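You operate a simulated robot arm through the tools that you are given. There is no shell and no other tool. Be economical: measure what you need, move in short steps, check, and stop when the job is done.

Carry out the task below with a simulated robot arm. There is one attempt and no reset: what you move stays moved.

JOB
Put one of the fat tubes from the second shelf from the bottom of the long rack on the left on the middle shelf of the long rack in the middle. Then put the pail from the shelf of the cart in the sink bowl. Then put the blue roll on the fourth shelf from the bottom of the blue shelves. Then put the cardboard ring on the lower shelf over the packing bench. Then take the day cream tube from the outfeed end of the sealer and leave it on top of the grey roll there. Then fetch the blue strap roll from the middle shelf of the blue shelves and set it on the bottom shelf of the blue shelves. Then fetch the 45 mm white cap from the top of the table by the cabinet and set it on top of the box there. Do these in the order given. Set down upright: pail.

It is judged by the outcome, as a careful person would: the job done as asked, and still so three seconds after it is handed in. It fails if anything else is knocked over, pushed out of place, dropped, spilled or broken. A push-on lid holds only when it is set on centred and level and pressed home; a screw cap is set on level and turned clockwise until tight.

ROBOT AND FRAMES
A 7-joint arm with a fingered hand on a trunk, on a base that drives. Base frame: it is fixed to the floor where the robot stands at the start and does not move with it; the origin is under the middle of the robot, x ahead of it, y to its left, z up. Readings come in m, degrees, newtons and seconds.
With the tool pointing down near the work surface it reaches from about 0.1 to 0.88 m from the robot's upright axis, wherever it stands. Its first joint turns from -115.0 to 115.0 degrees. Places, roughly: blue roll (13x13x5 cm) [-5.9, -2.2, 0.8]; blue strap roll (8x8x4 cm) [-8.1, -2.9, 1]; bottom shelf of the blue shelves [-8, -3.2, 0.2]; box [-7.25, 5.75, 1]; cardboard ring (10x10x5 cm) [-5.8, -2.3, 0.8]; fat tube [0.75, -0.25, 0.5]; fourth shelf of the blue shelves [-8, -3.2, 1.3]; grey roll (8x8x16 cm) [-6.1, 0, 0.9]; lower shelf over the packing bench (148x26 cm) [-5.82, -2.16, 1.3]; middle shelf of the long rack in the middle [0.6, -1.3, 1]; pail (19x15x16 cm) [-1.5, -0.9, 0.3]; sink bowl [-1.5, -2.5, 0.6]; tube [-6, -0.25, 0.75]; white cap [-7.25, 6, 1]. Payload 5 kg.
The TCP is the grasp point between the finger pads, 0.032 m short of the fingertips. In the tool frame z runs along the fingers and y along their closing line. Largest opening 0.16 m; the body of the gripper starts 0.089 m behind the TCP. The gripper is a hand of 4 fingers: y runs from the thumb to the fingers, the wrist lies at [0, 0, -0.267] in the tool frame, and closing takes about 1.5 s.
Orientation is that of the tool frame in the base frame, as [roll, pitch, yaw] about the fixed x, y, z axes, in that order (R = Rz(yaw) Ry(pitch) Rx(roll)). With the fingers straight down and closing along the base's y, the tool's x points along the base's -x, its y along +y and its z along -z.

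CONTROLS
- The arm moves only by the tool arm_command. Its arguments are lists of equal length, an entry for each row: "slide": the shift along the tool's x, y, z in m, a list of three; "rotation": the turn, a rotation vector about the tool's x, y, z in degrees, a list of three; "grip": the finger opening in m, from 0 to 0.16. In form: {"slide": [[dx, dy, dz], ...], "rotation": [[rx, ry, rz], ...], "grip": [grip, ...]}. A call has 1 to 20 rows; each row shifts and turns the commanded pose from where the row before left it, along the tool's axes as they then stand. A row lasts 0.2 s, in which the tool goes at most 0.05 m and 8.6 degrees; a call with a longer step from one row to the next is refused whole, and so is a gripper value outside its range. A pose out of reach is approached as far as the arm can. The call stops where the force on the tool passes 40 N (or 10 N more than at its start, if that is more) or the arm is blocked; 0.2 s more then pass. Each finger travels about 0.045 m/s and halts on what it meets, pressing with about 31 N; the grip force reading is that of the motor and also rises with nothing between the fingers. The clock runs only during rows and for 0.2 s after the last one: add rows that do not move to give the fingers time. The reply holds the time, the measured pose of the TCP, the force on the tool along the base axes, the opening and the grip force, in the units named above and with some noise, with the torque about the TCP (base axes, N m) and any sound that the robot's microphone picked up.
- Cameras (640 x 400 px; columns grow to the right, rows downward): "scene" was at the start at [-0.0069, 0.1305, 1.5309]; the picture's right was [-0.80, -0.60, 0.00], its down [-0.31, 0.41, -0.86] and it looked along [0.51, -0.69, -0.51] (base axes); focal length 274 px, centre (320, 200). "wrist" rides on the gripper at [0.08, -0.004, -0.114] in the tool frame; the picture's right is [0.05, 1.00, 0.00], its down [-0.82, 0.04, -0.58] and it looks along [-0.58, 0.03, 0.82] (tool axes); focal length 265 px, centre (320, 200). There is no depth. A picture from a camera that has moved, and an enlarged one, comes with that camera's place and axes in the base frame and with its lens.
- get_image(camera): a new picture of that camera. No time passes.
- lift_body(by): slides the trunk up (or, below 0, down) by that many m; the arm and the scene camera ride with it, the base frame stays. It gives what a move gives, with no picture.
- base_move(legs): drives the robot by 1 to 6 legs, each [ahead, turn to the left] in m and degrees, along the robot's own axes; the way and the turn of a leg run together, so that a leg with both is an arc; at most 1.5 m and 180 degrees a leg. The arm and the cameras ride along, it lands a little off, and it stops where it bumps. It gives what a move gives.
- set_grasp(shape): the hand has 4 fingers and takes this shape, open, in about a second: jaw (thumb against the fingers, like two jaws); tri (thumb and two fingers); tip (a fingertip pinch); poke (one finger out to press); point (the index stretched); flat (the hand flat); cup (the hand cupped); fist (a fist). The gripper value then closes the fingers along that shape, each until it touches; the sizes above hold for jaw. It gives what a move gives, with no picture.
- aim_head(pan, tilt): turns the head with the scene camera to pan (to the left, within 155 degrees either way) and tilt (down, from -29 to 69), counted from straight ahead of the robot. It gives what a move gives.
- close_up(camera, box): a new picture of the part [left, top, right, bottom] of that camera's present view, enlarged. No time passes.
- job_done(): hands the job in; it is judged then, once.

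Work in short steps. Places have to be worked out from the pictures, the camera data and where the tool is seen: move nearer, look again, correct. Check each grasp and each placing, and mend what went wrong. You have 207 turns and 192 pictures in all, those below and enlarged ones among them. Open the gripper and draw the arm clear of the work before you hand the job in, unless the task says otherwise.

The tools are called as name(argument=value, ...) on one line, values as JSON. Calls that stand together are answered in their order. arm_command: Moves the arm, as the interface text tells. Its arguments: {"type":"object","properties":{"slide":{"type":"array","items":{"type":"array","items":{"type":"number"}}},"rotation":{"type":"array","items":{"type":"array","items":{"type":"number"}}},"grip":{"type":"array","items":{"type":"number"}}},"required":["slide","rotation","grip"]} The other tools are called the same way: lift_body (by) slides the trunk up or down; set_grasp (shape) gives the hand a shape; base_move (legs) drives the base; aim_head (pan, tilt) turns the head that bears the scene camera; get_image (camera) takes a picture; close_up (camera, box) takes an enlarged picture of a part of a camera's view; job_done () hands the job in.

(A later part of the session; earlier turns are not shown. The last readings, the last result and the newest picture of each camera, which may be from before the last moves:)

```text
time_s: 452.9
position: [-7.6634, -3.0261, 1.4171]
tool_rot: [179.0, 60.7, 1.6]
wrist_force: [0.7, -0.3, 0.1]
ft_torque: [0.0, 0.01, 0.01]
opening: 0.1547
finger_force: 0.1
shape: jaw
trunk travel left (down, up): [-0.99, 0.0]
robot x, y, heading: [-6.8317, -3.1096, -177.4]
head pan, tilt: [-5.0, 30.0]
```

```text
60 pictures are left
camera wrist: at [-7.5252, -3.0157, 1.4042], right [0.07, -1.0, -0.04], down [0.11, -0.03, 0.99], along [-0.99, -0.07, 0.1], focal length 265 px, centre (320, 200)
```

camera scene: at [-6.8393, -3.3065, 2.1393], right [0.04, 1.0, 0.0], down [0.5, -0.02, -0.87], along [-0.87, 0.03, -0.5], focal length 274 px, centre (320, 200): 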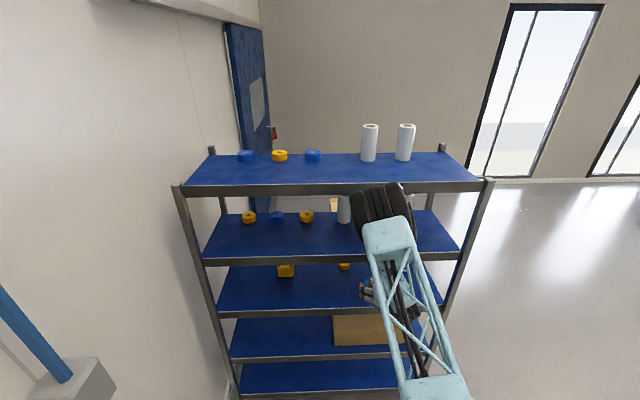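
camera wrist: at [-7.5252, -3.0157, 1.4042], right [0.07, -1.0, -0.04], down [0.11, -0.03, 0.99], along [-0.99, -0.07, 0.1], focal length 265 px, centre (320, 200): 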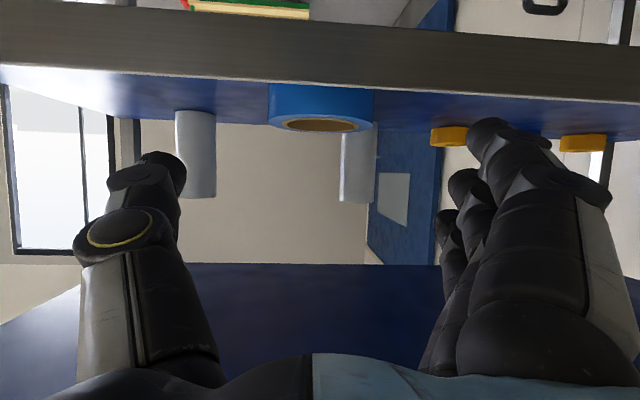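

Blue roll placed. Next the cardboard ring: I retrace my path through the gap to the east side of the packing bench, lowering the trunk.

base_move(legs=[[0, -90], [-0.33, 0], [0, 87.4], [-1.5, 0], [-0.63, 0]])

base_move(legs=[[0, -90], [1.04, 0], [0, 90]])

lift_body(by=-0.4)

lift_body(by=-0.1)

get_image(camera="wrist")

```text
time_s: 473.1
position: [-5.522, -3.3241, 1.4168]
tool_rot: [179.0, 60.7, -0.8]
wrist_force: [0.7, -0.4, -0.3]
ft_torque: [0.02, -0.02, 0.01]
opening: 0.155
finger_force: 0.0
shape: jaw
trunk travel left (down, up): [-0.99, 0.0]
robot x, y, heading: [-4.6942, -3.4431, -180.0]
head pan, tilt: [-5.0, 30.0]
```

```text
time_s: 486.5
position: [-5.5549, -2.2984, 1.4159]
tool_rot: [179.0, 60.6, 0.6]
wrist_force: [0.9, 0.2, -0.6]
ft_torque: [0.0, 0.0, -0.03]
opening: 0.1547
finger_force: 0.1
shape: jaw
trunk travel left (down, up): [-0.99, 0.0]
robot x, y, heading: [-4.7233, -2.3955, -178.9]
head pan, tilt: [-5.0, 30.0]
```

```text
time_s: 490.3
position: [-5.5546, -2.3001, 1.0159]
tool_rot: [179.0, 60.7, 0.6]
wrist_force: [-0.2, -0.9, 0.1]
ft_torque: [-0.01, 0.03, -0.03]
opening: 0.1548
finger_force: 0.1
shape: jaw
trunk travel left (down, up): [-0.59, 0.4]
robot x, y, heading: [-4.7229, -2.4003, -178.5]
head pan, tilt: [-5.0, 30.0]
```

```text
time_s: 491.6
position: [-5.554, -2.2987, 0.9165]
tool_rot: [179.1, 60.7, 0.6]
wrist_force: [-0.1, 0.1, -0.7]
ft_torque: [-0.01, 0.01, 0.02]
opening: 0.1546
finger_force: 0.1
shape: jaw
trunk travel left (down, up): [-0.49, 0.5]
robot x, y, heading: [-4.7204, -2.3987, -178.5]
head pan, tilt: [-5.0, 30.0]
```

```text
59 pictures are left
camera wrist: at [-5.4159, -2.2913, 0.9037], right [0.05, -1.0, -0.04], down [0.1, -0.03, 0.99], along [-0.99, -0.05, 0.1], focal length 265 px, centre (320, 200)
```

wrist: 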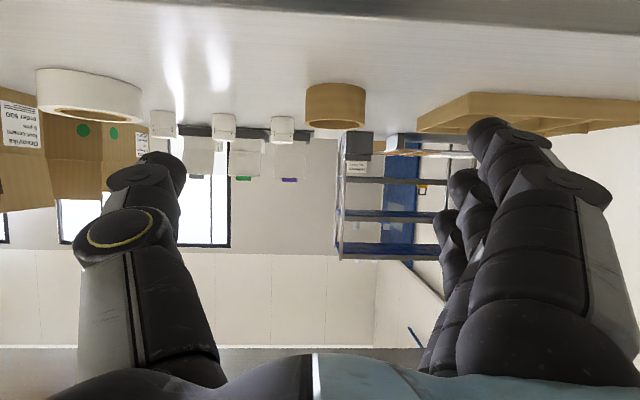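

Ring centre ≈(-5.86, -2.336). Shift 3 cm, drive 0.305 in, and check.

arm_command(slide=[[0, 0.015, 0], [0, 0.015, 0], [0, 0, 0]], rotation=[[0, 0, 0], [0, 0, 0], [0, 0, 0]], grip=[0.15, 0.14, 0.14])

base_move(legs=[[0.305, 0]])

get_image(camera="wrist")

```text
time_s: 492.4
position: [-5.5524, -2.3289, 0.9163]
tool_rot: [179.1, 60.6, 0.6]
wrist_force: [-0.2, 0.3, 0.0]
ft_torque: [-0.03, -0.01, 0.02]
opening: 0.1403
finger_force: 0.0
shape: jaw
trunk travel left (down, up): [-0.49, 0.5]
robot x, y, heading: [-4.7241, -2.4004, -178.5]
head pan, tilt: [-5.0, 30.0]
```

```text
time_s: 494.5
position: [-5.8586, -2.3384, 0.9172]
tool_rot: [179.0, 60.6, 0.5]
wrist_force: [0.2, -0.4, 0.0]
ft_torque: [-0.01, 0.01, -0.01]
opening: 0.1403
finger_force: 0.1
shape: jaw
trunk travel left (down, up): [-0.49, 0.5]
robot x, y, heading: [-5.0276, -2.4034, -178.4]
head pan, tilt: [-5.0, 30.0]
```

```text
58 pictures are left
camera wrist: at [-5.7206, -2.33, 0.9037], right [0.05, -1.0, -0.04], down [0.1, -0.03, 0.99], along [-0.99, -0.05, 0.1], focal length 265 px, centre (320, 200)
```

wrist: 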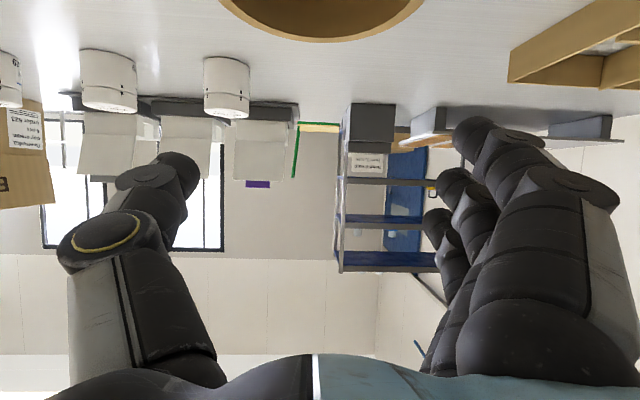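

Ring centre is ≈-5.84; I back 2 cm, lower to grasp height and close.

base_move(legs=[[-0.022, 0]])

lift_body(by=-0.09)

arm_command(slide=[[0, 0, 0], [0, 0, 0], [0, 0, 0], [0, 0, 0], [0, 0, 0], [0, 0, 0], [0, 0, 0], [0, 0, 0], [0, 0, 0], [0, 0, 0], [0, 0, 0], [0, 0, 0]], rotation=[[0, 0, 0], [0, 0, 0], [0, 0, 0], [0, 0, 0], [0, 0, 0], [0, 0, 0], [0, 0, 0], [0, 0, 0], [0, 0, 0], [0, 0, 0], [0, 0, 0], [0, 0, 0]], grip=[0.13, 0.12, 0.11, 0.1, 0.09, 0.08, 0.07, 0.06, 0.05, 0.04, 0.04, 0.04])

get_image(camera="wrist")

```text
time_s: 495.3
position: [-5.8363, -2.3368, 0.9168]
tool_rot: [179.0, 60.5, 0.6]
wrist_force: [0.3, 0.5, 0.1]
ft_torque: [0.04, -0.03, -0.04]
opening: 0.1402
finger_force: 0.0
shape: jaw
trunk travel left (down, up): [-0.49, 0.5]
robot x, y, heading: [-5.0038, -2.4061, -178.3]
head pan, tilt: [-5.0, 30.0]
```

```text
time_s: 496.6
position: [-5.837, -2.3376, 0.8272]
tool_rot: [179.0, 60.6, 0.7]
wrist_force: [-1.0, -0.6, -0.5]
ft_torque: [0.04, -0.01, 0.01]
opening: 0.14
finger_force: 0.1
shape: jaw
trunk travel left (down, up): [-0.4, 0.59]
robot x, y, heading: [-5.0078, -2.4094, -178.2]
head pan, tilt: [-5.0, 30.0]
```

```text
time_s: 499.2
position: [-5.8362, -2.3367, 0.8284]
tool_rot: [179.1, 60.8, 0.6]
wrist_force: [-2.7, 0.6, 8.6]
ft_torque: [-0.47, 0.13, -0.13]
opening: 0.0624
finger_force: 30.7
shape: jaw
trunk travel left (down, up): [-0.4, 0.59]
robot x, y, heading: [-5.0036, -2.4092, -178.2]
head pan, tilt: [-5.0, 30.0]
```

```text
57 pictures are left
camera wrist: at [-5.6984, -2.3294, 0.8145], right [0.05, -1.0, -0.04], down [0.11, -0.03, 0.99], along [-0.99, -0.05, 0.1], focal length 265 px, centre (320, 200)
```

wrist: 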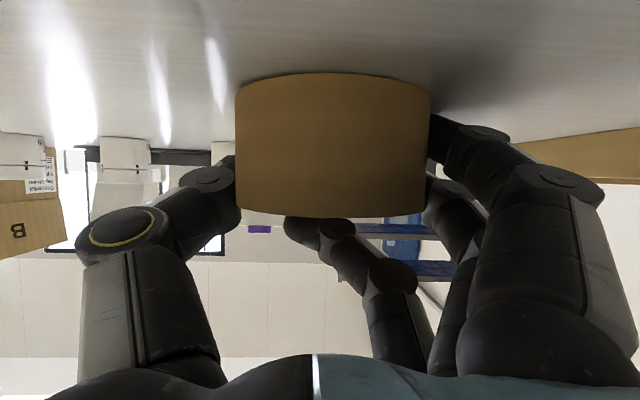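

Gripped. Lift, back out, raise in front of the lower shelf and look.

lift_body(by=0.04)

base_move(legs=[[-0.31, 0]])

lift_body(by=0.4)

lift_body(by=0.15)

get_image(camera="wrist")

get_image(camera="scene")

```text
time_s: 500.0
position: [-5.8359, -2.3381, 0.8668]
tool_rot: [179.0, 60.6, 0.7]
wrist_force: [-0.3, 0.1, -0.3]
ft_torque: [0.01, 0.01, -0.02]
opening: 0.0623
finger_force: 31.0
shape: jaw
trunk travel left (down, up): [-0.44, 0.55]
robot x, y, heading: [-5.0049, -2.4073, -178.5]
head pan, tilt: [-5.0, 30.0]
```

```text
time_s: 502.1
position: [-5.527, -2.3316, 0.8652]
tool_rot: [179.0, 60.6, 0.9]
wrist_force: [0.0, -0.5, -1.1]
ft_torque: [0.02, 0.0, 0.01]
opening: 0.0623
finger_force: 31.3
shape: jaw
trunk travel left (down, up): [-0.44, 0.55]
robot x, y, heading: [-4.6939, -2.3989, -178.3]
head pan, tilt: [-5.0, 30.0]
```

```text
time_s: 505.9
position: [-5.5274, -2.3303, 1.2676]
tool_rot: [179.0, 60.6, 0.9]
wrist_force: [1.2, 0.3, 0.0]
ft_torque: [-0.01, -0.01, -0.01]
opening: 0.0625
finger_force: 31.6
shape: jaw
trunk travel left (down, up): [-0.84, 0.15]
robot x, y, heading: [-4.6931, -2.3972, -178.1]
head pan, tilt: [-5.0, 30.0]
```

```text
time_s: 507.7
position: [-5.5277, -2.3326, 1.4182]
tool_rot: [178.9, 60.6, 0.8]
wrist_force: [0.5, 0.1, -0.6]
ft_torque: [-0.01, 0.0, 0.0]
opening: 0.0625
finger_force: 31.0
shape: jaw
trunk travel left (down, up): [-0.99, 0.0]
robot x, y, heading: [-4.6973, -2.4002, -178.0]
head pan, tilt: [-5.0, 30.0]
```

```text
56 pictures are left
camera wrist: at [-5.3891, -2.3231, 1.4039], right [0.05, -1.0, -0.04], down [0.1, -0.03, 0.99], along [-0.99, -0.06, 0.1], focal length 265 px, centre (320, 200)
```

wrist: 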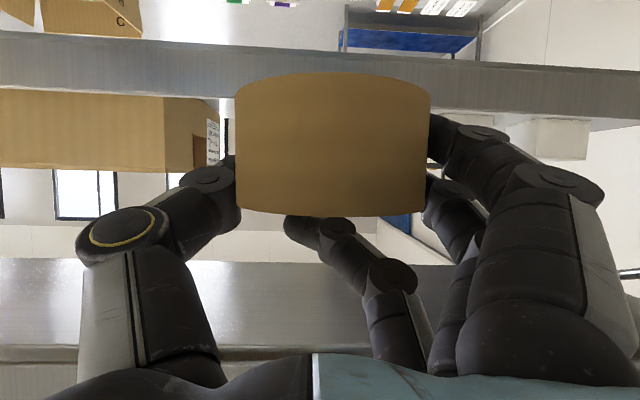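

```text
55 pictures are left
camera scene: at [-4.7212, -2.595, 2.1722], right [0.06, 1.0, 0.0], down [0.5, -0.03, -0.87], along [-0.86, 0.05, -0.5], focal length 274 px, centre (320, 200)
```

scene: 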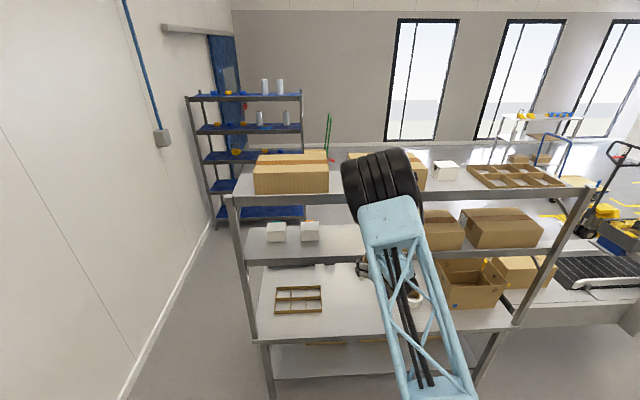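

Lower shelf is clear between the cartons and the box (y −2.7…−2.21). Shift 2 cm, drive in 0.283 and lower to contact.

arm_command(slide=[[0, 0.02, 0], [0, 0, 0]], rotation=[[0, 0, 0], [0, 0, 0]], grip=[0.04, 0.04])

base_move(legs=[[0.283, 0]])

lift_body(by=-0.045)

lift_body(by=-0.02)

lift_body(by=-0.02)

get_image(camera="wrist")

```text
time_s: 508.3
position: [-5.5266, -2.3489, 1.4159]
tool_rot: [178.8, 60.5, 0.7]
wrist_force: [-1.2, 0.5, -0.4]
ft_torque: [-0.02, -0.04, 0.06]
opening: 0.0623
finger_force: 30.9
shape: jaw
trunk travel left (down, up): [-0.99, 0.0]
robot x, y, heading: [-4.6962, -2.4009, -178.5]
head pan, tilt: [-5.0, 30.0]
```

```text
time_s: 510.2
position: [-5.8116, -2.3576, 1.4164]
tool_rot: [179.0, 60.5, 0.7]
wrist_force: [0.4, 0.5, -0.6]
ft_torque: [0.0, 0.0, 0.03]
opening: 0.0623
finger_force: 31.0
shape: jaw
trunk travel left (down, up): [-0.99, 0.0]
robot x, y, heading: [-4.979, -2.4042, -178.2]
head pan, tilt: [-5.0, 30.0]
```

```text
time_s: 511.1
position: [-5.8118, -2.3589, 1.3716]
tool_rot: [179.0, 60.6, 0.8]
wrist_force: [1.5, -0.1, -0.2]
ft_torque: [-0.01, -0.01, 0.02]
opening: 0.0623
finger_force: 31.0
shape: jaw
trunk travel left (down, up): [-0.945, 0.045]
robot x, y, heading: [-4.9824, -2.4056, -178.1]
head pan, tilt: [-5.0, 30.0]
```

```text
time_s: 511.6
position: [-5.8109, -2.3588, 1.3614]
tool_rot: [179.0, 60.9, 0.7]
wrist_force: [19.4, -6.0, 36.7]
ft_torque: [0.18, -6.73, -1.14]
opening: 0.0621
finger_force: 31.3
shape: jaw
trunk travel left (down, up): [-0.932, 0.058]
robot x, y, heading: [-4.9874, -2.4058, -178.4]
head pan, tilt: [-5.0, 30.0]
stopped: the force on the tool passed its limit at 128 N (the readings are from after the stop); the commanded pose is now the measured one
```

```text
time_s: 512.0
position: [-5.8098, -2.359, 1.3635]
tool_rot: [178.9, 61.6, 0.6]
wrist_force: [14.2, -3.7, 26.1]
ft_torque: [0.11, -4.57, -0.72]
opening: 0.0623
finger_force: 30.3
shape: jaw
trunk travel left (down, up): [-0.926, 0.064]
robot x, y, heading: [-4.9792, -2.4071, -178.1]
head pan, tilt: [-5.0, 30.0]
stopped: the force on the tool passed its limit at 70 N (the readings are from after the stop); the commanded pose is now the measured one
```

```text
54 pictures are left
camera wrist: at [-5.6745, -2.3501, 1.3489], right [0.05, -1.0, -0.04], down [0.12, -0.03, 0.99], along [-0.99, -0.06, 0.12], focal length 265 px, centre (320, 200)
```

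wrist: 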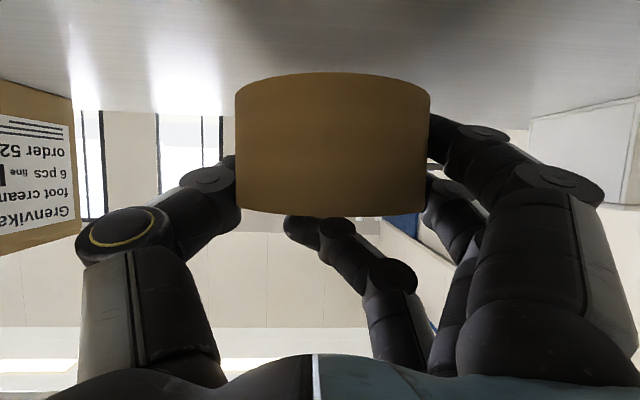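

The wrist camera housing hit the shelf's front beam. Raise, back out 3.5 cm (ring stays well on the shelf), and lower again.

lift_body(by=0.025)

base_move(legs=[[-0.037, 0]])

lift_body(by=-0.025)

lift_body(by=-0.012)

lift_body(by=-0.01)

```text
time_s: 512.7
position: [-5.8156, -2.3579, 1.3858]
tool_rot: [178.9, 61.4, 0.6]
wrist_force: [0.0, 0.4, -0.4]
ft_torque: [0.02, -0.01, -0.02]
opening: 0.0623
finger_force: 31.1
shape: jaw
trunk travel left (down, up): [-0.951, 0.039]
robot x, y, heading: [-4.9805, -2.4111, -178.2]
head pan, tilt: [-5.0, 30.0]
```

```text
time_s: 513.6
position: [-5.7752, -2.358, 1.3873]
tool_rot: [178.8, 61.5, 0.7]
wrist_force: [0.4, 0.4, -0.4]
ft_torque: [-0.02, -0.02, -0.03]
opening: 0.0621
finger_force: 31.4
shape: jaw
trunk travel left (down, up): [-0.951, 0.039]
robot x, y, heading: [-4.9427, -2.4041, -178.2]
head pan, tilt: [-5.0, 30.0]
```

```text
time_s: 514.3
position: [-5.7782, -2.3569, 1.3606]
tool_rot: [178.9, 61.4, 0.7]
wrist_force: [-0.5, 0.0, -0.8]
ft_torque: [-0.03, 0.02, -0.01]
opening: 0.0626
finger_force: 31.0
shape: jaw
trunk travel left (down, up): [-0.926, 0.064]
robot x, y, heading: [-4.944, -2.4054, -178.2]
head pan, tilt: [-5.0, 30.0]
```

```text
time_s: 514.9
position: [-5.777, -2.3568, 1.3487]
tool_rot: [178.9, 61.5, 0.7]
wrist_force: [-0.2, -0.3, 0.1]
ft_torque: [0.02, 0.01, -0.01]
opening: 0.0621
finger_force: 30.7
shape: jaw
trunk travel left (down, up): [-0.914, 0.076]
robot x, y, heading: [-4.9449, -2.4048, -178.0]
head pan, tilt: [-5.0, 30.0]
```

```text
time_s: 515.6
position: [-5.7821, -2.3569, 1.3469]
tool_rot: [178.5, 62.4, 0.3]
wrist_force: [0.9, -0.9, 11.0]
ft_torque: [-0.66, -0.01, 0.07]
opening: 0.0621
finger_force: 31.1
shape: jaw
trunk travel left (down, up): [-0.905, 0.085]
robot x, y, heading: [-4.9426, -2.4061, -178.3]
head pan, tilt: [-5.0, 30.0]
stopped: the force on the tool passed its limit at 41 N (the readings are from after the stop); the commanded pose is now the measured one
```

Now contact on the shelf itself. Ease up 3 mm, release, rise and back off.

lift_body(by=0.004)

arm_command(slide=[[0, 0, 0], [0, 0, 0], [0, 0, 0], [0, 0, 0], [0, 0, 0], [0, 0, 0], [0, 0, 0], [0, 0, 0]], rotation=[[0, 0, 0], [0, 0, 0], [0, 0, 0], [0, 0, 0], [0, 0, 0], [0, 0, 0], [0, 0, 0], [0, 0, 0]], grip=[0.08, 0.1, 0.11, 0.12, 0.13, 0.14, 0.14, 0.14])

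lift_body(by=0.075)

base_move(legs=[[-0.25, 0]])

get_image(camera="wrist")

```text
time_s: 516.1
position: [-5.7806, -2.3574, 1.3489]
tool_rot: [178.8, 62.1, 0.2]
wrist_force: [0.8, 0.0, -0.2]
ft_torque: [0.0, 0.01, -0.01]
opening: 0.0619
finger_force: 31.2
shape: jaw
trunk travel left (down, up): [-0.909, 0.081]
robot x, y, heading: [-4.9426, -2.4061, -178.2]
head pan, tilt: [-5.0, 30.0]
```

```text
time_s: 517.9
position: [-5.7807, -2.3569, 1.3489]
tool_rot: [178.6, 62.0, 0.4]
wrist_force: [0.6, -1.1, -0.6]
ft_torque: [-0.06, -0.01, -0.01]
opening: 0.14
finger_force: 0.0
shape: jaw
trunk travel left (down, up): [-0.909, 0.081]
robot x, y, heading: [-4.9412, -2.4055, -178.5]
head pan, tilt: [-5.0, 30.0]
```

```text
time_s: 519.0
position: [-5.7805, -2.3568, 1.424]
tool_rot: [178.6, 62.1, 0.5]
wrist_force: [-0.4, -0.4, -0.6]
ft_torque: [-0.01, -0.02, -0.05]
opening: 0.1397
finger_force: 0.0
shape: jaw
trunk travel left (down, up): [-0.984, 0.006]
robot x, y, heading: [-4.9456, -2.4044, -178.3]
head pan, tilt: [-5.0, 30.0]
```

```text
time_s: 520.9
position: [-5.525, -2.349, 1.4247]
tool_rot: [178.6, 62.1, 0.2]
wrist_force: [0.8, -1.0, -0.8]
ft_torque: [-0.02, -0.02, 0.01]
opening: 0.14
finger_force: 0.1
shape: jaw
trunk travel left (down, up): [-0.984, 0.006]
robot x, y, heading: [-4.691, -2.4018, -178.2]
head pan, tilt: [-5.0, 30.0]
```

```text
53 pictures are left
camera wrist: at [-5.3881, -2.3411, 1.4084], right [0.05, -1.0, -0.03], down [0.13, -0.03, 0.99], along [-0.99, -0.06, 0.13], focal length 265 px, centre (320, 200)
```

wrist: 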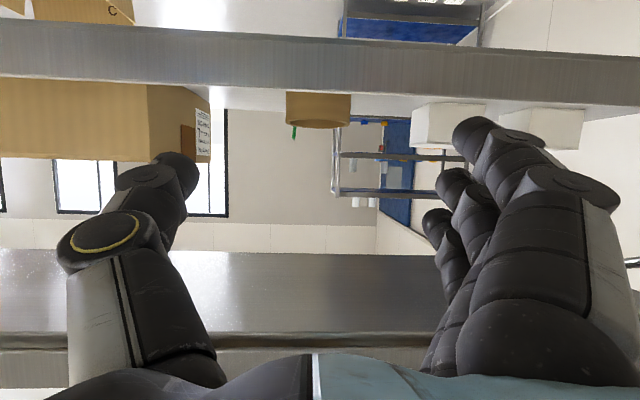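

Ring placed on the lower shelf. Next, the sealer's outfeed: I drive north up the aisle and turn to face it from the east.

base_move(legs=[[0, -60], [0.35, 0], [0, -32], [1.5, 0], [0.3, 0], [0, 90]])

aim_head(pan=0, tilt=42)

get_image(camera="scene")

```text
time_s: 540.3
position: [-5.7315, -0.2535, 1.4241]
tool_rot: [178.5, 62.0, 0.7]
wrist_force: [0.2, -0.5, 0.3]
ft_torque: [-0.01, 0.0, 0.02]
opening: 0.1396
finger_force: 0.1
shape: jaw
trunk travel left (down, up): [-0.984, 0.006]
robot x, y, heading: [-4.8929, -0.2979, -178.0]
head pan, tilt: [-5.0, 30.0]
```

```text
time_s: 541.0
position: [-5.7296, -0.2536, 1.4236]
tool_rot: [178.6, 62.0, 0.6]
wrist_force: [0.0, 0.9, 0.4]
ft_torque: [0.03, 0.0, 0.03]
opening: 0.1399
finger_force: 0.0
shape: jaw
trunk travel left (down, up): [-0.984, 0.006]
robot x, y, heading: [-4.8918, -0.3006, -177.8]
head pan, tilt: [0.0, 42.0]
```

```text
52 pictures are left
camera scene: at [-4.9114, -0.5033, 2.1481], right [-0.03, 1.0, 0.0], down [0.67, 0.02, -0.74], along [-0.74, -0.03, -0.67], focal length 274 px, centre (320, 200)
```

scene: 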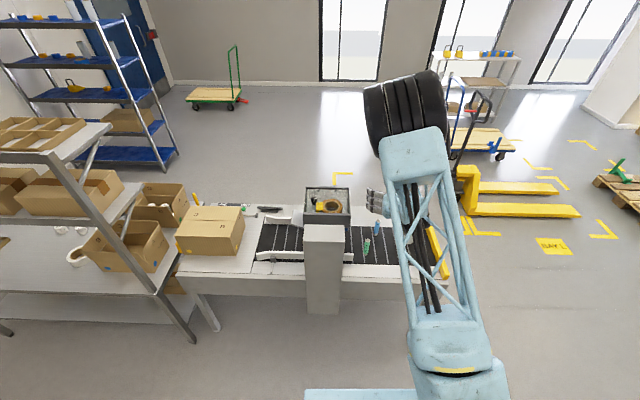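

close_up(camera="scene", box=[240, 170, 480, 320])

get_image(camera="wrist")

```text
2.67 times, centred on (360, 245) of scene
camera zoom: at [-4.9114, -0.5033, 2.1481], right [-0.03, 1.0, 0.0], down [0.67, 0.02, -0.74], along [-0.74, -0.03, -0.67], focal length 732 px, centre (213, 80)
```

zoom: 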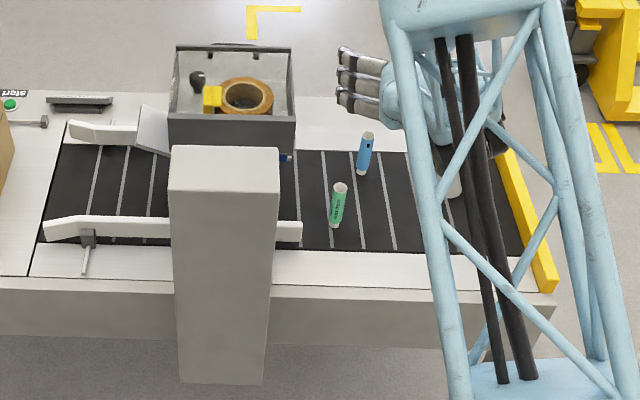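

```text
50 pictures are left
camera wrist: at [-5.5936, -0.2449, 1.4077], right [0.06, -1.0, -0.03], down [0.13, -0.03, 0.99], along [-0.99, -0.06, 0.13], focal length 265 px, centre (320, 200)
```

wrist: 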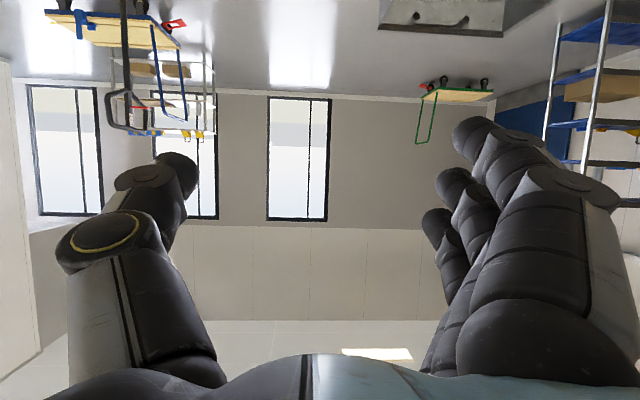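

close_up(camera="scene", box=[345, 210, 395, 262])

```text
7.69 times, centred on (370, 236) of scene
camera zoom: at [-4.9114, -0.5033, 2.1481], right [-0.03, 1.0, 0.0], down [0.67, 0.02, -0.74], along [-0.74, -0.03, -0.67], focal length 2110 px, centre (-65, -77)
```

zoom: 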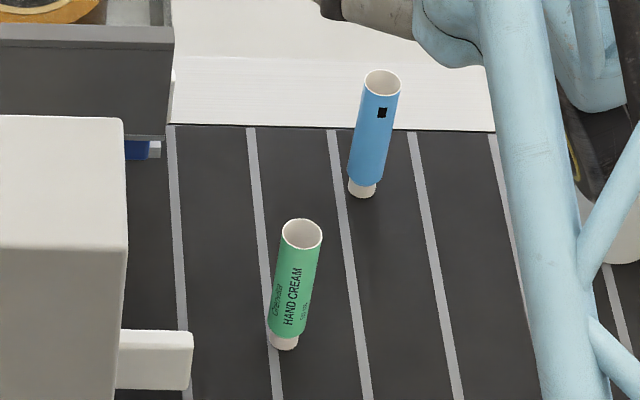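

The green tube reads HAND CREAM, so the blue one must be the day cream. It stands upright, so I'll grasp it axially from straight above. I lower a bit and pitch the hand to point down.

lift_body(by=-0.28)

arm_command(slide=[[0, 0, 0], [0, 0, 0], [0, 0, 0], [0, 0, 0], [0, 0, 0], [0, 0, 0], [0, 0, 0], [0, 0, 0], [0, 0, 0]], rotation=[[0, 7.75, 0], [0, 7.75, 0], [0, 7.75, 0], [0, 7.75, 0], [0, 7.75, 0], [0, 7.75, 0], [0, 7.75, 0], [0, 7.75, 0], [0, 0, 0]], grip=[0.1, 0.1, 0.1, 0.1, 0.1, 0.1, 0.1, 0.1, 0.1])

base_move(legs=[[0.15, 0]])

get_image(camera="wrist")

```text
time_s: 543.9
position: [-5.7312, -0.2543, 1.1446]
tool_rot: [178.7, 62.0, 0.5]
wrist_force: [0.3, 0.0, 0.0]
ft_torque: [0.03, -0.01, 0.01]
opening: 0.1398
finger_force: 0.1
shape: jaw
trunk travel left (down, up): [-0.704, 0.286]
robot x, y, heading: [-4.8925, -0.3021, -177.9]
head pan, tilt: [0.0, 42.0]
```

```text
time_s: 545.9
position: [-5.7313, -0.2525, 1.1447]
tool_rot: [179.4, 0.0, 1.9]
wrist_force: [0.4, 0.2, -0.4]
ft_torque: [0.05, -0.01, -0.02]
opening: 0.0999
finger_force: 0.1
shape: jaw
trunk travel left (down, up): [-0.704, 0.286]
robot x, y, heading: [-4.8936, -0.2971, -178.1]
head pan, tilt: [0.0, 42.0]
```

```text
time_s: 547.2
position: [-5.8822, -0.2574, 1.1428]
tool_rot: [179.4, 0.1, 1.6]
wrist_force: [0.0, -1.0, -0.3]
ft_torque: [0.03, -0.04, 0.01]
opening: 0.1001
finger_force: 0.1
shape: jaw
trunk travel left (down, up): [-0.704, 0.286]
robot x, y, heading: [-5.0463, -0.3058, -178.0]
head pan, tilt: [0.0, 42.0]
```

```text
48 pictures are left
camera wrist: at [-5.803, -0.2493, 1.258], right [0.08, -1.0, 0.01], down [-0.81, -0.06, 0.58], along [-0.57, -0.06, -0.82], focal length 265 px, centre (320, 200)
```

wrist: 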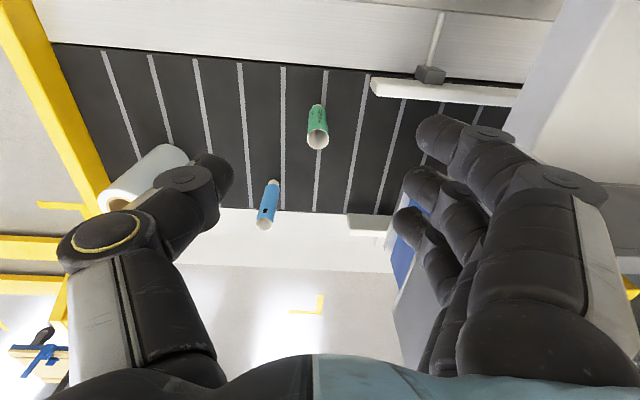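

Conveyor z≈0.754; blue tube at (-6.113, -0.181), top ≈0.90. Move above it and look straight.

base_move(legs=[[0.2, 0]])

arm_command(slide=[[-0.011, -0.027, 0], [-0.01, -0.027, 0], [-0.01, -0.027, 0], [0, 0, 0]], rotation=[[0, 0, 0], [0, 0, 0], [0, 0, 0], [0, 0, 0]], grip=[0.1, 0.1, 0.1, 0.1])

get_image(camera="wrist")

```text
time_s: 548.8
position: [-6.0829, -0.2627, 1.1423]
tool_rot: [179.2, -0.1, 1.6]
wrist_force: [-0.6, 1.0, 0.0]
ft_torque: [0.0, -0.04, 0.03]
opening: 0.1
finger_force: 0.1
shape: jaw
trunk travel left (down, up): [-0.704, 0.286]
robot x, y, heading: [-5.2428, -0.3093, -178.4]
head pan, tilt: [0.0, 42.0]
```

```text
time_s: 549.8
position: [-6.116, -0.1834, 1.1438]
tool_rot: [179.3, 0.0, 1.7]
wrist_force: [-0.2, -0.5, 0.3]
ft_torque: [0.04, -0.02, -0.01]
opening: 0.0999
finger_force: 0.0
shape: jaw
trunk travel left (down, up): [-0.704, 0.286]
robot x, y, heading: [-5.2456, -0.3141, -178.3]
head pan, tilt: [0.0, 42.0]
```

```text
47 pictures are left
camera wrist: at [-6.036, -0.1749, 1.2582], right [0.08, -1.0, 0.01], down [-0.81, -0.06, 0.58], along [-0.58, -0.06, -0.82], focal length 265 px, centre (320, 200)
```

wrist: 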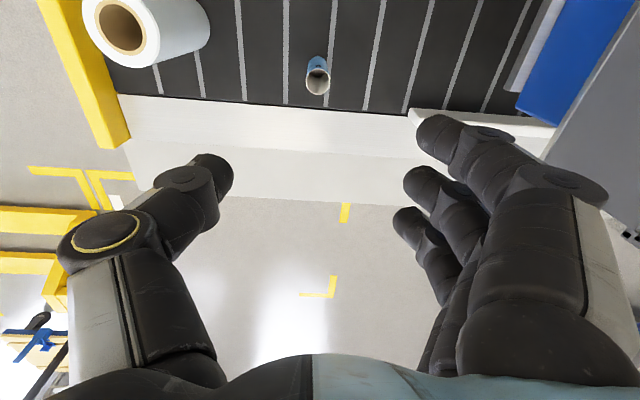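

Tube is right under the TCP; the roll's top centre is ≈(-6.068, 0.032) and has a 5 cm hole, so the tube must lie across it. I'll pinch the tube near its top with the clean "tip" pinch. Descend.

set_grasp(shape="tip")

arm_command(slide=[[0.003, 0, 0], [0, 0, 0], [0, 0, 0], [0, 0, 0]], rotation=[[0, 0, 0], [0, 0, 0], [0, 0, 0], [0, 0, 0]], grip=[0.09, 0.08, 0.08, 0.08])

lift_body(by=-0.2)

get_image(camera="wrist")

```text
time_s: 550.7
position: [-6.1159, -0.1828, 1.1425]
tool_rot: [179.4, -0.1, 1.6]
wrist_force: [-0.5, 0.0, 0.3]
ft_torque: [-0.02, 0.0, 0.0]
opening: 0.1598
finger_force: 0.1
shape: tip
trunk travel left (down, up): [-0.704, 0.286]
robot x, y, heading: [-5.25, -0.3108, -178.1]
head pan, tilt: [0.0, 42.0]
```

```text
time_s: 551.7
position: [-6.1125, -0.1824, 1.1431]
tool_rot: [179.3, -0.1, 1.5]
wrist_force: [-0.5, 0.3, -0.1]
ft_torque: [0.01, 0.01, 0.01]
opening: 0.0808
finger_force: 0.1
shape: tip
trunk travel left (down, up): [-0.704, 0.286]
robot x, y, heading: [-5.2477, -0.3088, -178.3]
head pan, tilt: [0.0, 42.0]
```

```text
time_s: 553.9
position: [-6.1131, -0.1829, 0.9422]
tool_rot: [179.2, 0.0, 1.6]
wrist_force: [0.4, 0.7, -0.5]
ft_torque: [0.01, -0.01, 0.01]
opening: 0.0808
finger_force: 0.0
shape: tip
trunk travel left (down, up): [-0.504, 0.486]
robot x, y, heading: [-5.2453, -0.3099, -178.2]
head pan, tilt: [0.0, 42.0]
```

```text
46 pictures are left
camera wrist: at [-6.0329, -0.1744, 1.0582], right [0.08, -1.0, 0.01], down [-0.81, -0.06, 0.58], along [-0.58, -0.06, -0.82], focal length 265 px, centre (320, 200)
```

wrist: 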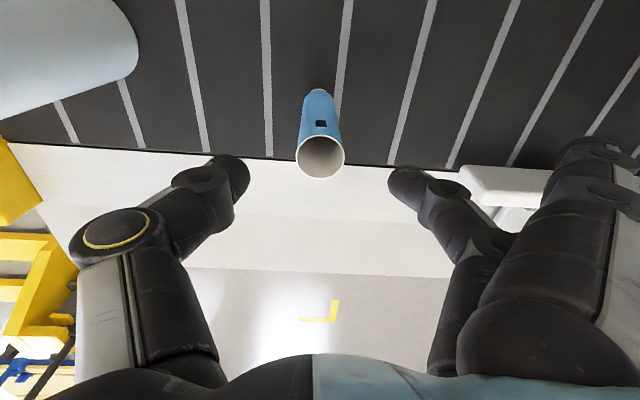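

Aligned (tube ∅≈3.2 cm at (-6.108,-0.182)). Lower 5 cm and pinch.

arm_command(slide=[[0.004, 0, 0], [0, 0, 0]], rotation=[[0, 0, 0], [0, 0, 0]], grip=[0.07, 0.07])

lift_body(by=-0.053)

arm_command(slide=[[0, 0, 0], [0, 0, 0], [0, 0, 0], [0, 0, 0], [0, 0, 0], [0, 0, 0], [0, 0, 0], [0, 0, 0]], rotation=[[0, 0, 0], [0, 0, 0], [0, 0, 0], [0, 0, 0], [0, 0, 0], [0, 0, 0], [0, 0, 0], [0, 0, 0]], grip=[0.055, 0.045, 0.035, 0.025, 0.015, 0.01, 0.01, 0.01])

get_image(camera="wrist")

```text
time_s: 554.5
position: [-6.11, -0.1809, 0.9431]
tool_rot: [179.3, 0.0, 1.6]
wrist_force: [-0.4, -0.1, 0.6]
ft_torque: [0.02, -0.04, -0.07]
opening: 0.0709
finger_force: 0.1
shape: tip
trunk travel left (down, up): [-0.504, 0.486]
robot x, y, heading: [-5.2437, -0.3087, -178.1]
head pan, tilt: [0.0, 42.0]
```

```text
time_s: 555.4
position: [-6.1098, -0.1823, 0.8896]
tool_rot: [179.3, 0.0, 1.6]
wrist_force: [0.0, -0.4, 0.0]
ft_torque: [-0.03, 0.01, 0.02]
opening: 0.0709
finger_force: 0.1
shape: tip
trunk travel left (down, up): [-0.451, 0.539]
robot x, y, heading: [-5.2454, -0.3112, -178.3]
head pan, tilt: [0.0, 42.0]
```

```text
time_s: 557.2
position: [-6.1097, -0.1817, 0.89]
tool_rot: [179.3, -0.1, 1.7]
wrist_force: [-0.2, 0.2, 0.6]
ft_torque: [0.0, 0.01, 0.0]
opening: 0.0232
finger_force: 31.7
shape: tip
trunk travel left (down, up): [-0.451, 0.539]
robot x, y, heading: [-5.248, -0.3112, -178.2]
head pan, tilt: [0.0, 42.0]
```

```text
45 pictures are left
camera wrist: at [-6.0291, -0.1742, 1.005], right [0.08, -1.0, 0.01], down [-0.81, -0.06, 0.58], along [-0.58, -0.06, -0.82], focal length 265 px, centre (320, 200)
```

wrist: 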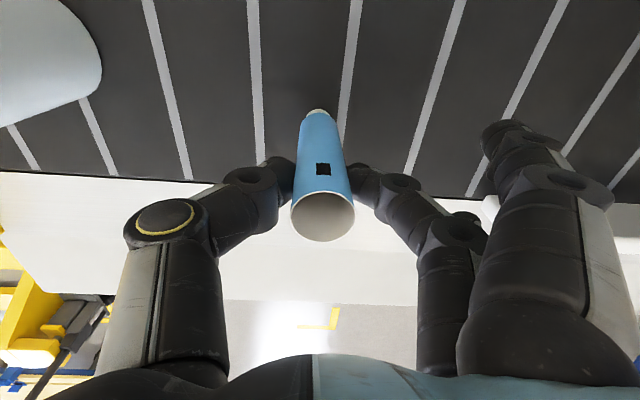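

Firm pinch (31.7 N, opening 0.023). Lift 13 cm, then rotate the hand toward horizontal so the tube lies level.

lift_body(by=0.13)

arm_command(slide=[[0, 0, 0], [0, 0, 0], [0, 0, 0], [0, 0, 0], [0, 0, 0], [0, 0, 0], [0, 0, 0], [0, 0, 0], [0, 0, 0], [0, 0, 0], [0, 0, 0]], rotation=[[0, -7.6, 0], [0, -7.6, 0], [0, -7.6, 0], [0, -7.6, 0], [0, -7.6, 0], [0, -7.6, 0], [0, -7.6, 0], [0, -7.6, 0], [0, -7.6, 0], [0, -7.6, 0], [0, 0, 0]], grip=[0.01, 0.01, 0.01, 0.01, 0.01, 0.01, 0.01, 0.01, 0.01, 0.01, 0.01])

get_image(camera="wrist")

get_image(camera="scene")

```text
time_s: 558.8
position: [-6.1087, -0.1825, 1.0203]
tool_rot: [179.2, 0.0, 1.6]
wrist_force: [-0.1, 0.1, -0.4]
ft_torque: [0.03, -0.01, -0.03]
opening: 0.0229
finger_force: 31.3
shape: tip
trunk travel left (down, up): [-0.581, 0.409]
robot x, y, heading: [-5.2439, -0.314, -178.1]
head pan, tilt: [0.0, 42.0]
```

```text
time_s: 561.2
position: [-6.108, -0.1824, 1.0201]
tool_rot: [177.3, 76.2, -1.0]
wrist_force: [0.2, -1.3, -0.4]
ft_torque: [-0.02, 0.01, 0.0]
opening: 0.0229
finger_force: 30.4
shape: tip
trunk travel left (down, up): [-0.581, 0.409]
robot x, y, heading: [-5.2435, -0.3091, -178.0]
head pan, tilt: [0.0, 42.0]
```

```text
44 pictures are left
camera wrist: at [-5.9795, -0.1749, 0.9707], right [0.04, -1.0, -0.04], down [0.36, -0.02, 0.93], along [-0.93, -0.05, 0.36], focal length 265 px, centre (320, 200)
```

wrist: 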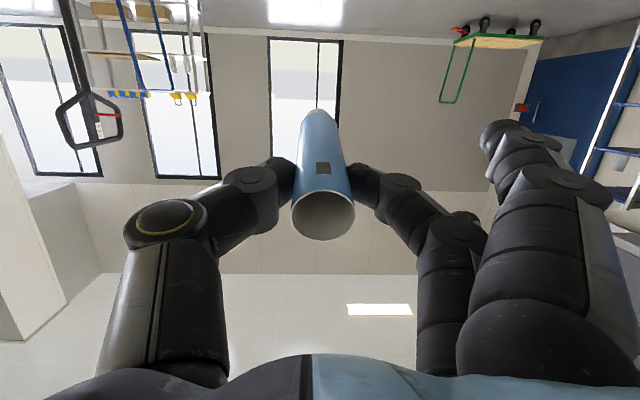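

```text
43 pictures are left
camera scene: at [-5.2637, -0.5149, 1.7451], right [-0.03, 1.0, 0.0], down [0.67, 0.02, -0.74], along [-0.74, -0.02, -0.67], focal length 274 px, centre (320, 200)
```

scene: 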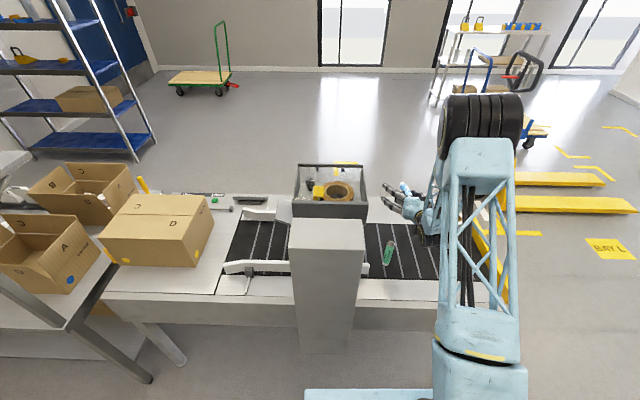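

Tube is held level-ish and aligned. I complete the rotation to horizontal and move it over the roll: TCP to (-5.99, 0.032) so the tube's middle is above the roll.

arm_command(slide=[[0, 0, 0], [0, 0, 0], [0, -0.036, -0.02], [0, -0.036, -0.02], [0, -0.036, -0.02], [0, -0.036, -0.02], [0, -0.036, -0.02], [0, -0.034, -0.018], [0, 0, 0]], rotation=[[1.5, -6.9, 0], [1.5, -6.9, 0], [0, 0, 0], [0, 0, 0], [0, 0, 0], [0, 0, 0], [0, 0, 0], [0, 0, 0], [0, 0, 0]], grip=[0.01, 0.01, 0.01, 0.01, 0.01, 0.01, 0.01, 0.01, 0.01])

get_image(camera="wrist")

close_up(camera="scene", box=[340, 150, 560, 310])

```text
time_s: 563.2
position: [-5.9858, 0.0292, 1.0198]
tool_rot: [121.5, 89.6, -59.9]
wrist_force: [-0.2, -0.1, -0.1]
ft_torque: [0.0, -0.01, 0.05]
opening: 0.0231
finger_force: 30.5
shape: tip
trunk travel left (down, up): [-0.581, 0.409]
robot x, y, heading: [-5.246, -0.3103, -178.1]
head pan, tilt: [0.0, 42.0]
```

```text
42 pictures are left
camera wrist: at [-5.8725, 0.0298, 0.941], right [-0.02, -1.0, -0.05], down [0.57, -0.05, 0.82], along [-0.82, -0.01, 0.57], focal length 265 px, centre (320, 200)
```

wrist: 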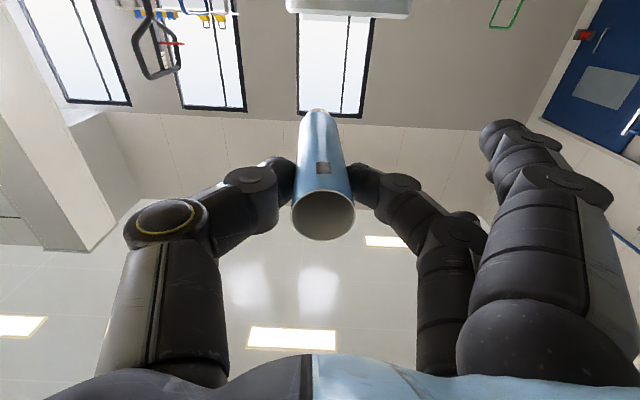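

```text
2.50 times, centred on (450, 230) of scene
camera zoom: at [-5.2635, -0.5147, 1.7451], right [-0.03, 1.0, 0.0], down [0.67, 0.02, -0.74], along [-0.74, -0.02, -0.67], focal length 686 px, centre (-5, 125)
```

zoom: 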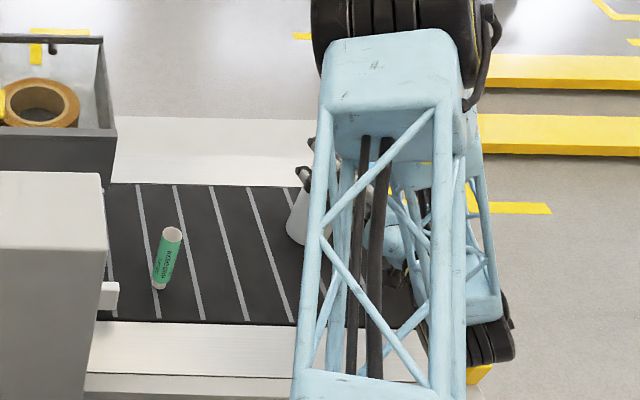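

Tube is horizontal above the roll. Lower toward its top (≈0.914).

lift_body(by=-0.065)

get_image(camera="wrist")

lift_body(by=-0.015)

lift_body(by=-0.01)

```text
time_s: 564.3
position: [-5.9864, 0.0294, 0.9565]
tool_rot: [103.2, 89.7, -78.2]
wrist_force: [3.0, -0.9, 10.0]
ft_torque: [-0.01, 0.39, 0.01]
opening: 0.0231
finger_force: 31.0
shape: tip
trunk travel left (down, up): [-0.516, 0.474]
robot x, y, heading: [-5.2454, -0.3088, -178.2]
head pan, tilt: [0.0, 42.0]
```

```text
40 pictures are left
camera wrist: at [-5.8721, 0.0301, 0.8774], right [-0.02, -1.0, -0.05], down [0.58, -0.05, 0.82], along [-0.82, -0.01, 0.58], focal length 265 px, centre (320, 200)
```

wrist: 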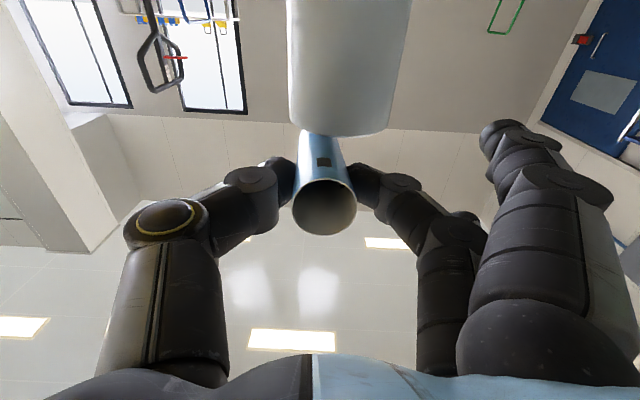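

```text
time_s: 564.9
position: [-5.9856, 0.0273, 0.9392]
tool_rot: [126.5, 89.6, -54.9]
wrist_force: [1.1, 0.9, 2.5]
ft_torque: [-0.04, 0.13, 0.03]
opening: 0.0208
finger_force: 31.4
shape: tip
trunk travel left (down, up): [-0.501, 0.489]
robot x, y, heading: [-5.2467, -0.3146, -178.1]
head pan, tilt: [0.0, 42.0]
```

```text
time_s: 565.5
position: [-5.9862, 0.0297, 0.9294]
tool_rot: [123.8, 89.7, -57.5]
wrist_force: [1.4, -0.1, 1.4]
ft_torque: [-0.03, 0.09, -0.04]
opening: 0.0206
finger_force: 31.0
shape: tip
trunk travel left (down, up): [-0.491, 0.499]
robot x, y, heading: [-5.2479, -0.3088, -178.2]
head pan, tilt: [0.0, 42.0]
```

Contact came at 0.956 (roll top ≈0.94) and I overshot. I rise back to that height and check the tube.

lift_body(by=0.03)

get_image(camera="wrist")

aim_head(pan=20, tilt=42)

close_up(camera="scene", box=[420, 150, 640, 310])

```text
time_s: 566.2
position: [-5.9851, 0.028, 0.9596]
tool_rot: [125.2, 89.6, -56.0]
wrist_force: [0.1, -0.3, -0.5]
ft_torque: [0.04, 0.01, -0.02]
opening: 0.0207
finger_force: 30.5
shape: tip
trunk travel left (down, up): [-0.521, 0.469]
robot x, y, heading: [-5.2482, -0.3124, -178.2]
head pan, tilt: [0.0, 42.0]
```

```text
39 pictures are left
camera wrist: at [-5.8726, 0.0297, 0.8808], right [-0.02, -1.0, -0.05], down [0.57, -0.05, 0.82], along [-0.82, -0.01, 0.57], focal length 265 px, centre (320, 200)
```

wrist: 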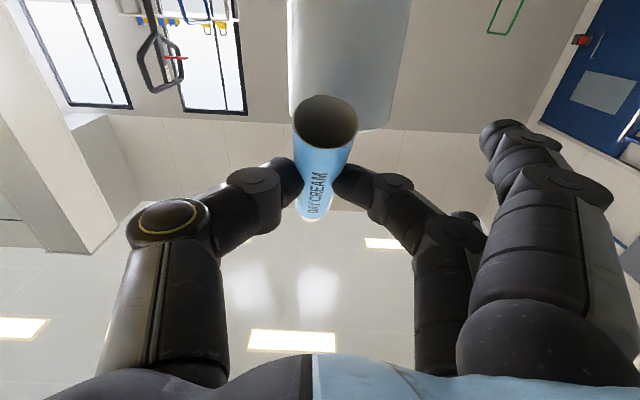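

```text
time_s: 567.0
position: [-5.9861, 0.0282, 0.959]
tool_rot: [123.4, 89.6, -57.9]
wrist_force: [0.1, -0.1, 0.5]
ft_torque: [0.0, -0.01, -0.03]
opening: 0.0204
finger_force: 30.9
shape: tip
trunk travel left (down, up): [-0.521, 0.469]
robot x, y, heading: [-5.2475, -0.3131, -178.3]
head pan, tilt: [20.0, 42.0]
```

```text
2.50 times, centred on (530, 230) of scene
camera zoom: at [-5.2577, -0.5432, 1.6851], right [-0.37, 0.93, 0.0], down [0.62, 0.25, -0.74], along [-0.69, -0.28, -0.67], focal length 686 px, centre (-205, 125)
```

zoom: 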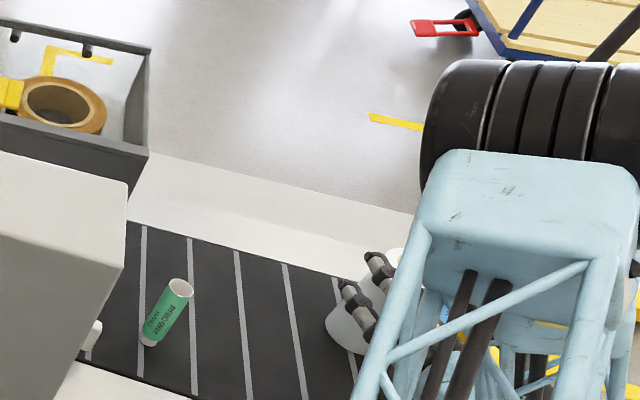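

The label reads DAY CREAM — right tube. It swung in the pinch to ~57° cap-up, so I pitch the hand down by 57°, which levels the tube with the fingers coming from above; also centre on the roll (y≈0.013).

lift_body(by=0.1)

arm_command(slide=[[0, 0, 0], [0, 0, 0], [0, 0, 0], [0, 0, 0], [0, 0, 0], [0, 0, 0], [0, 0, 0], [-0.0193, 0.015, 0.0125], [0, 0, 0]], rotation=[[0, 8.15, 0], [0, 8.15, 0], [0, 8.15, 0], [0, 8.15, 0], [0, 8.15, 0], [0, 8.15, 0], [0, 8.15, 0], [0, 0, 0], [0, 0, 0]], grip=[0.01, 0.01, 0.01, 0.01, 0.01, 0.01, 0.01, 0.01, 0.01])

get_image(camera="wrist")

```text
time_s: 568.4
position: [-5.9864, 0.0288, 1.0599]
tool_rot: [124.8, 89.6, -56.7]
wrist_force: [0.3, 0.8, 0.5]
ft_torque: [-0.01, -0.03, -0.01]
opening: 0.0206
finger_force: 31.1
shape: tip
trunk travel left (down, up): [-0.621, 0.369]
robot x, y, heading: [-5.2472, -0.3129, -178.0]
head pan, tilt: [20.0, 42.0]
```

```text
time_s: 570.4
position: [-6.0093, 0.0148, 1.0604]
tool_rot: [179.7, 32.7, -1.6]
wrist_force: [0.2, 0.2, -0.4]
ft_torque: [0.02, 0.01, 0.0]
opening: 0.0203
finger_force: 30.8
shape: tip
trunk travel left (down, up): [-0.621, 0.369]
robot x, y, heading: [-5.246, -0.3131, -178.0]
head pan, tilt: [20.0, 42.0]
```

```text
37 pictures are left
camera wrist: at [-5.8805, 0.0158, 1.1135], right [0.02, -1.0, -0.02], down [-0.37, -0.03, 0.93], along [-0.93, -0.01, -0.37], focal length 265 px, centre (320, 200)
```

wrist: 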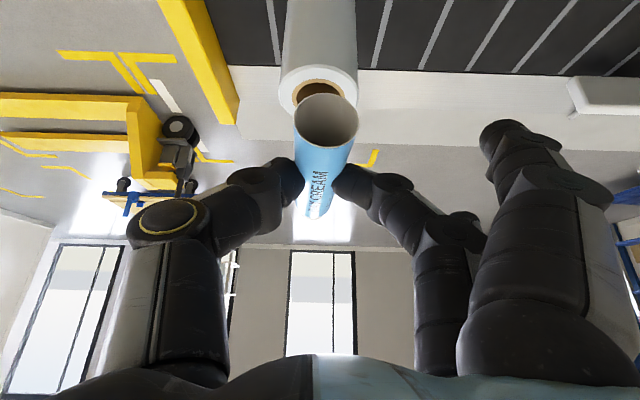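

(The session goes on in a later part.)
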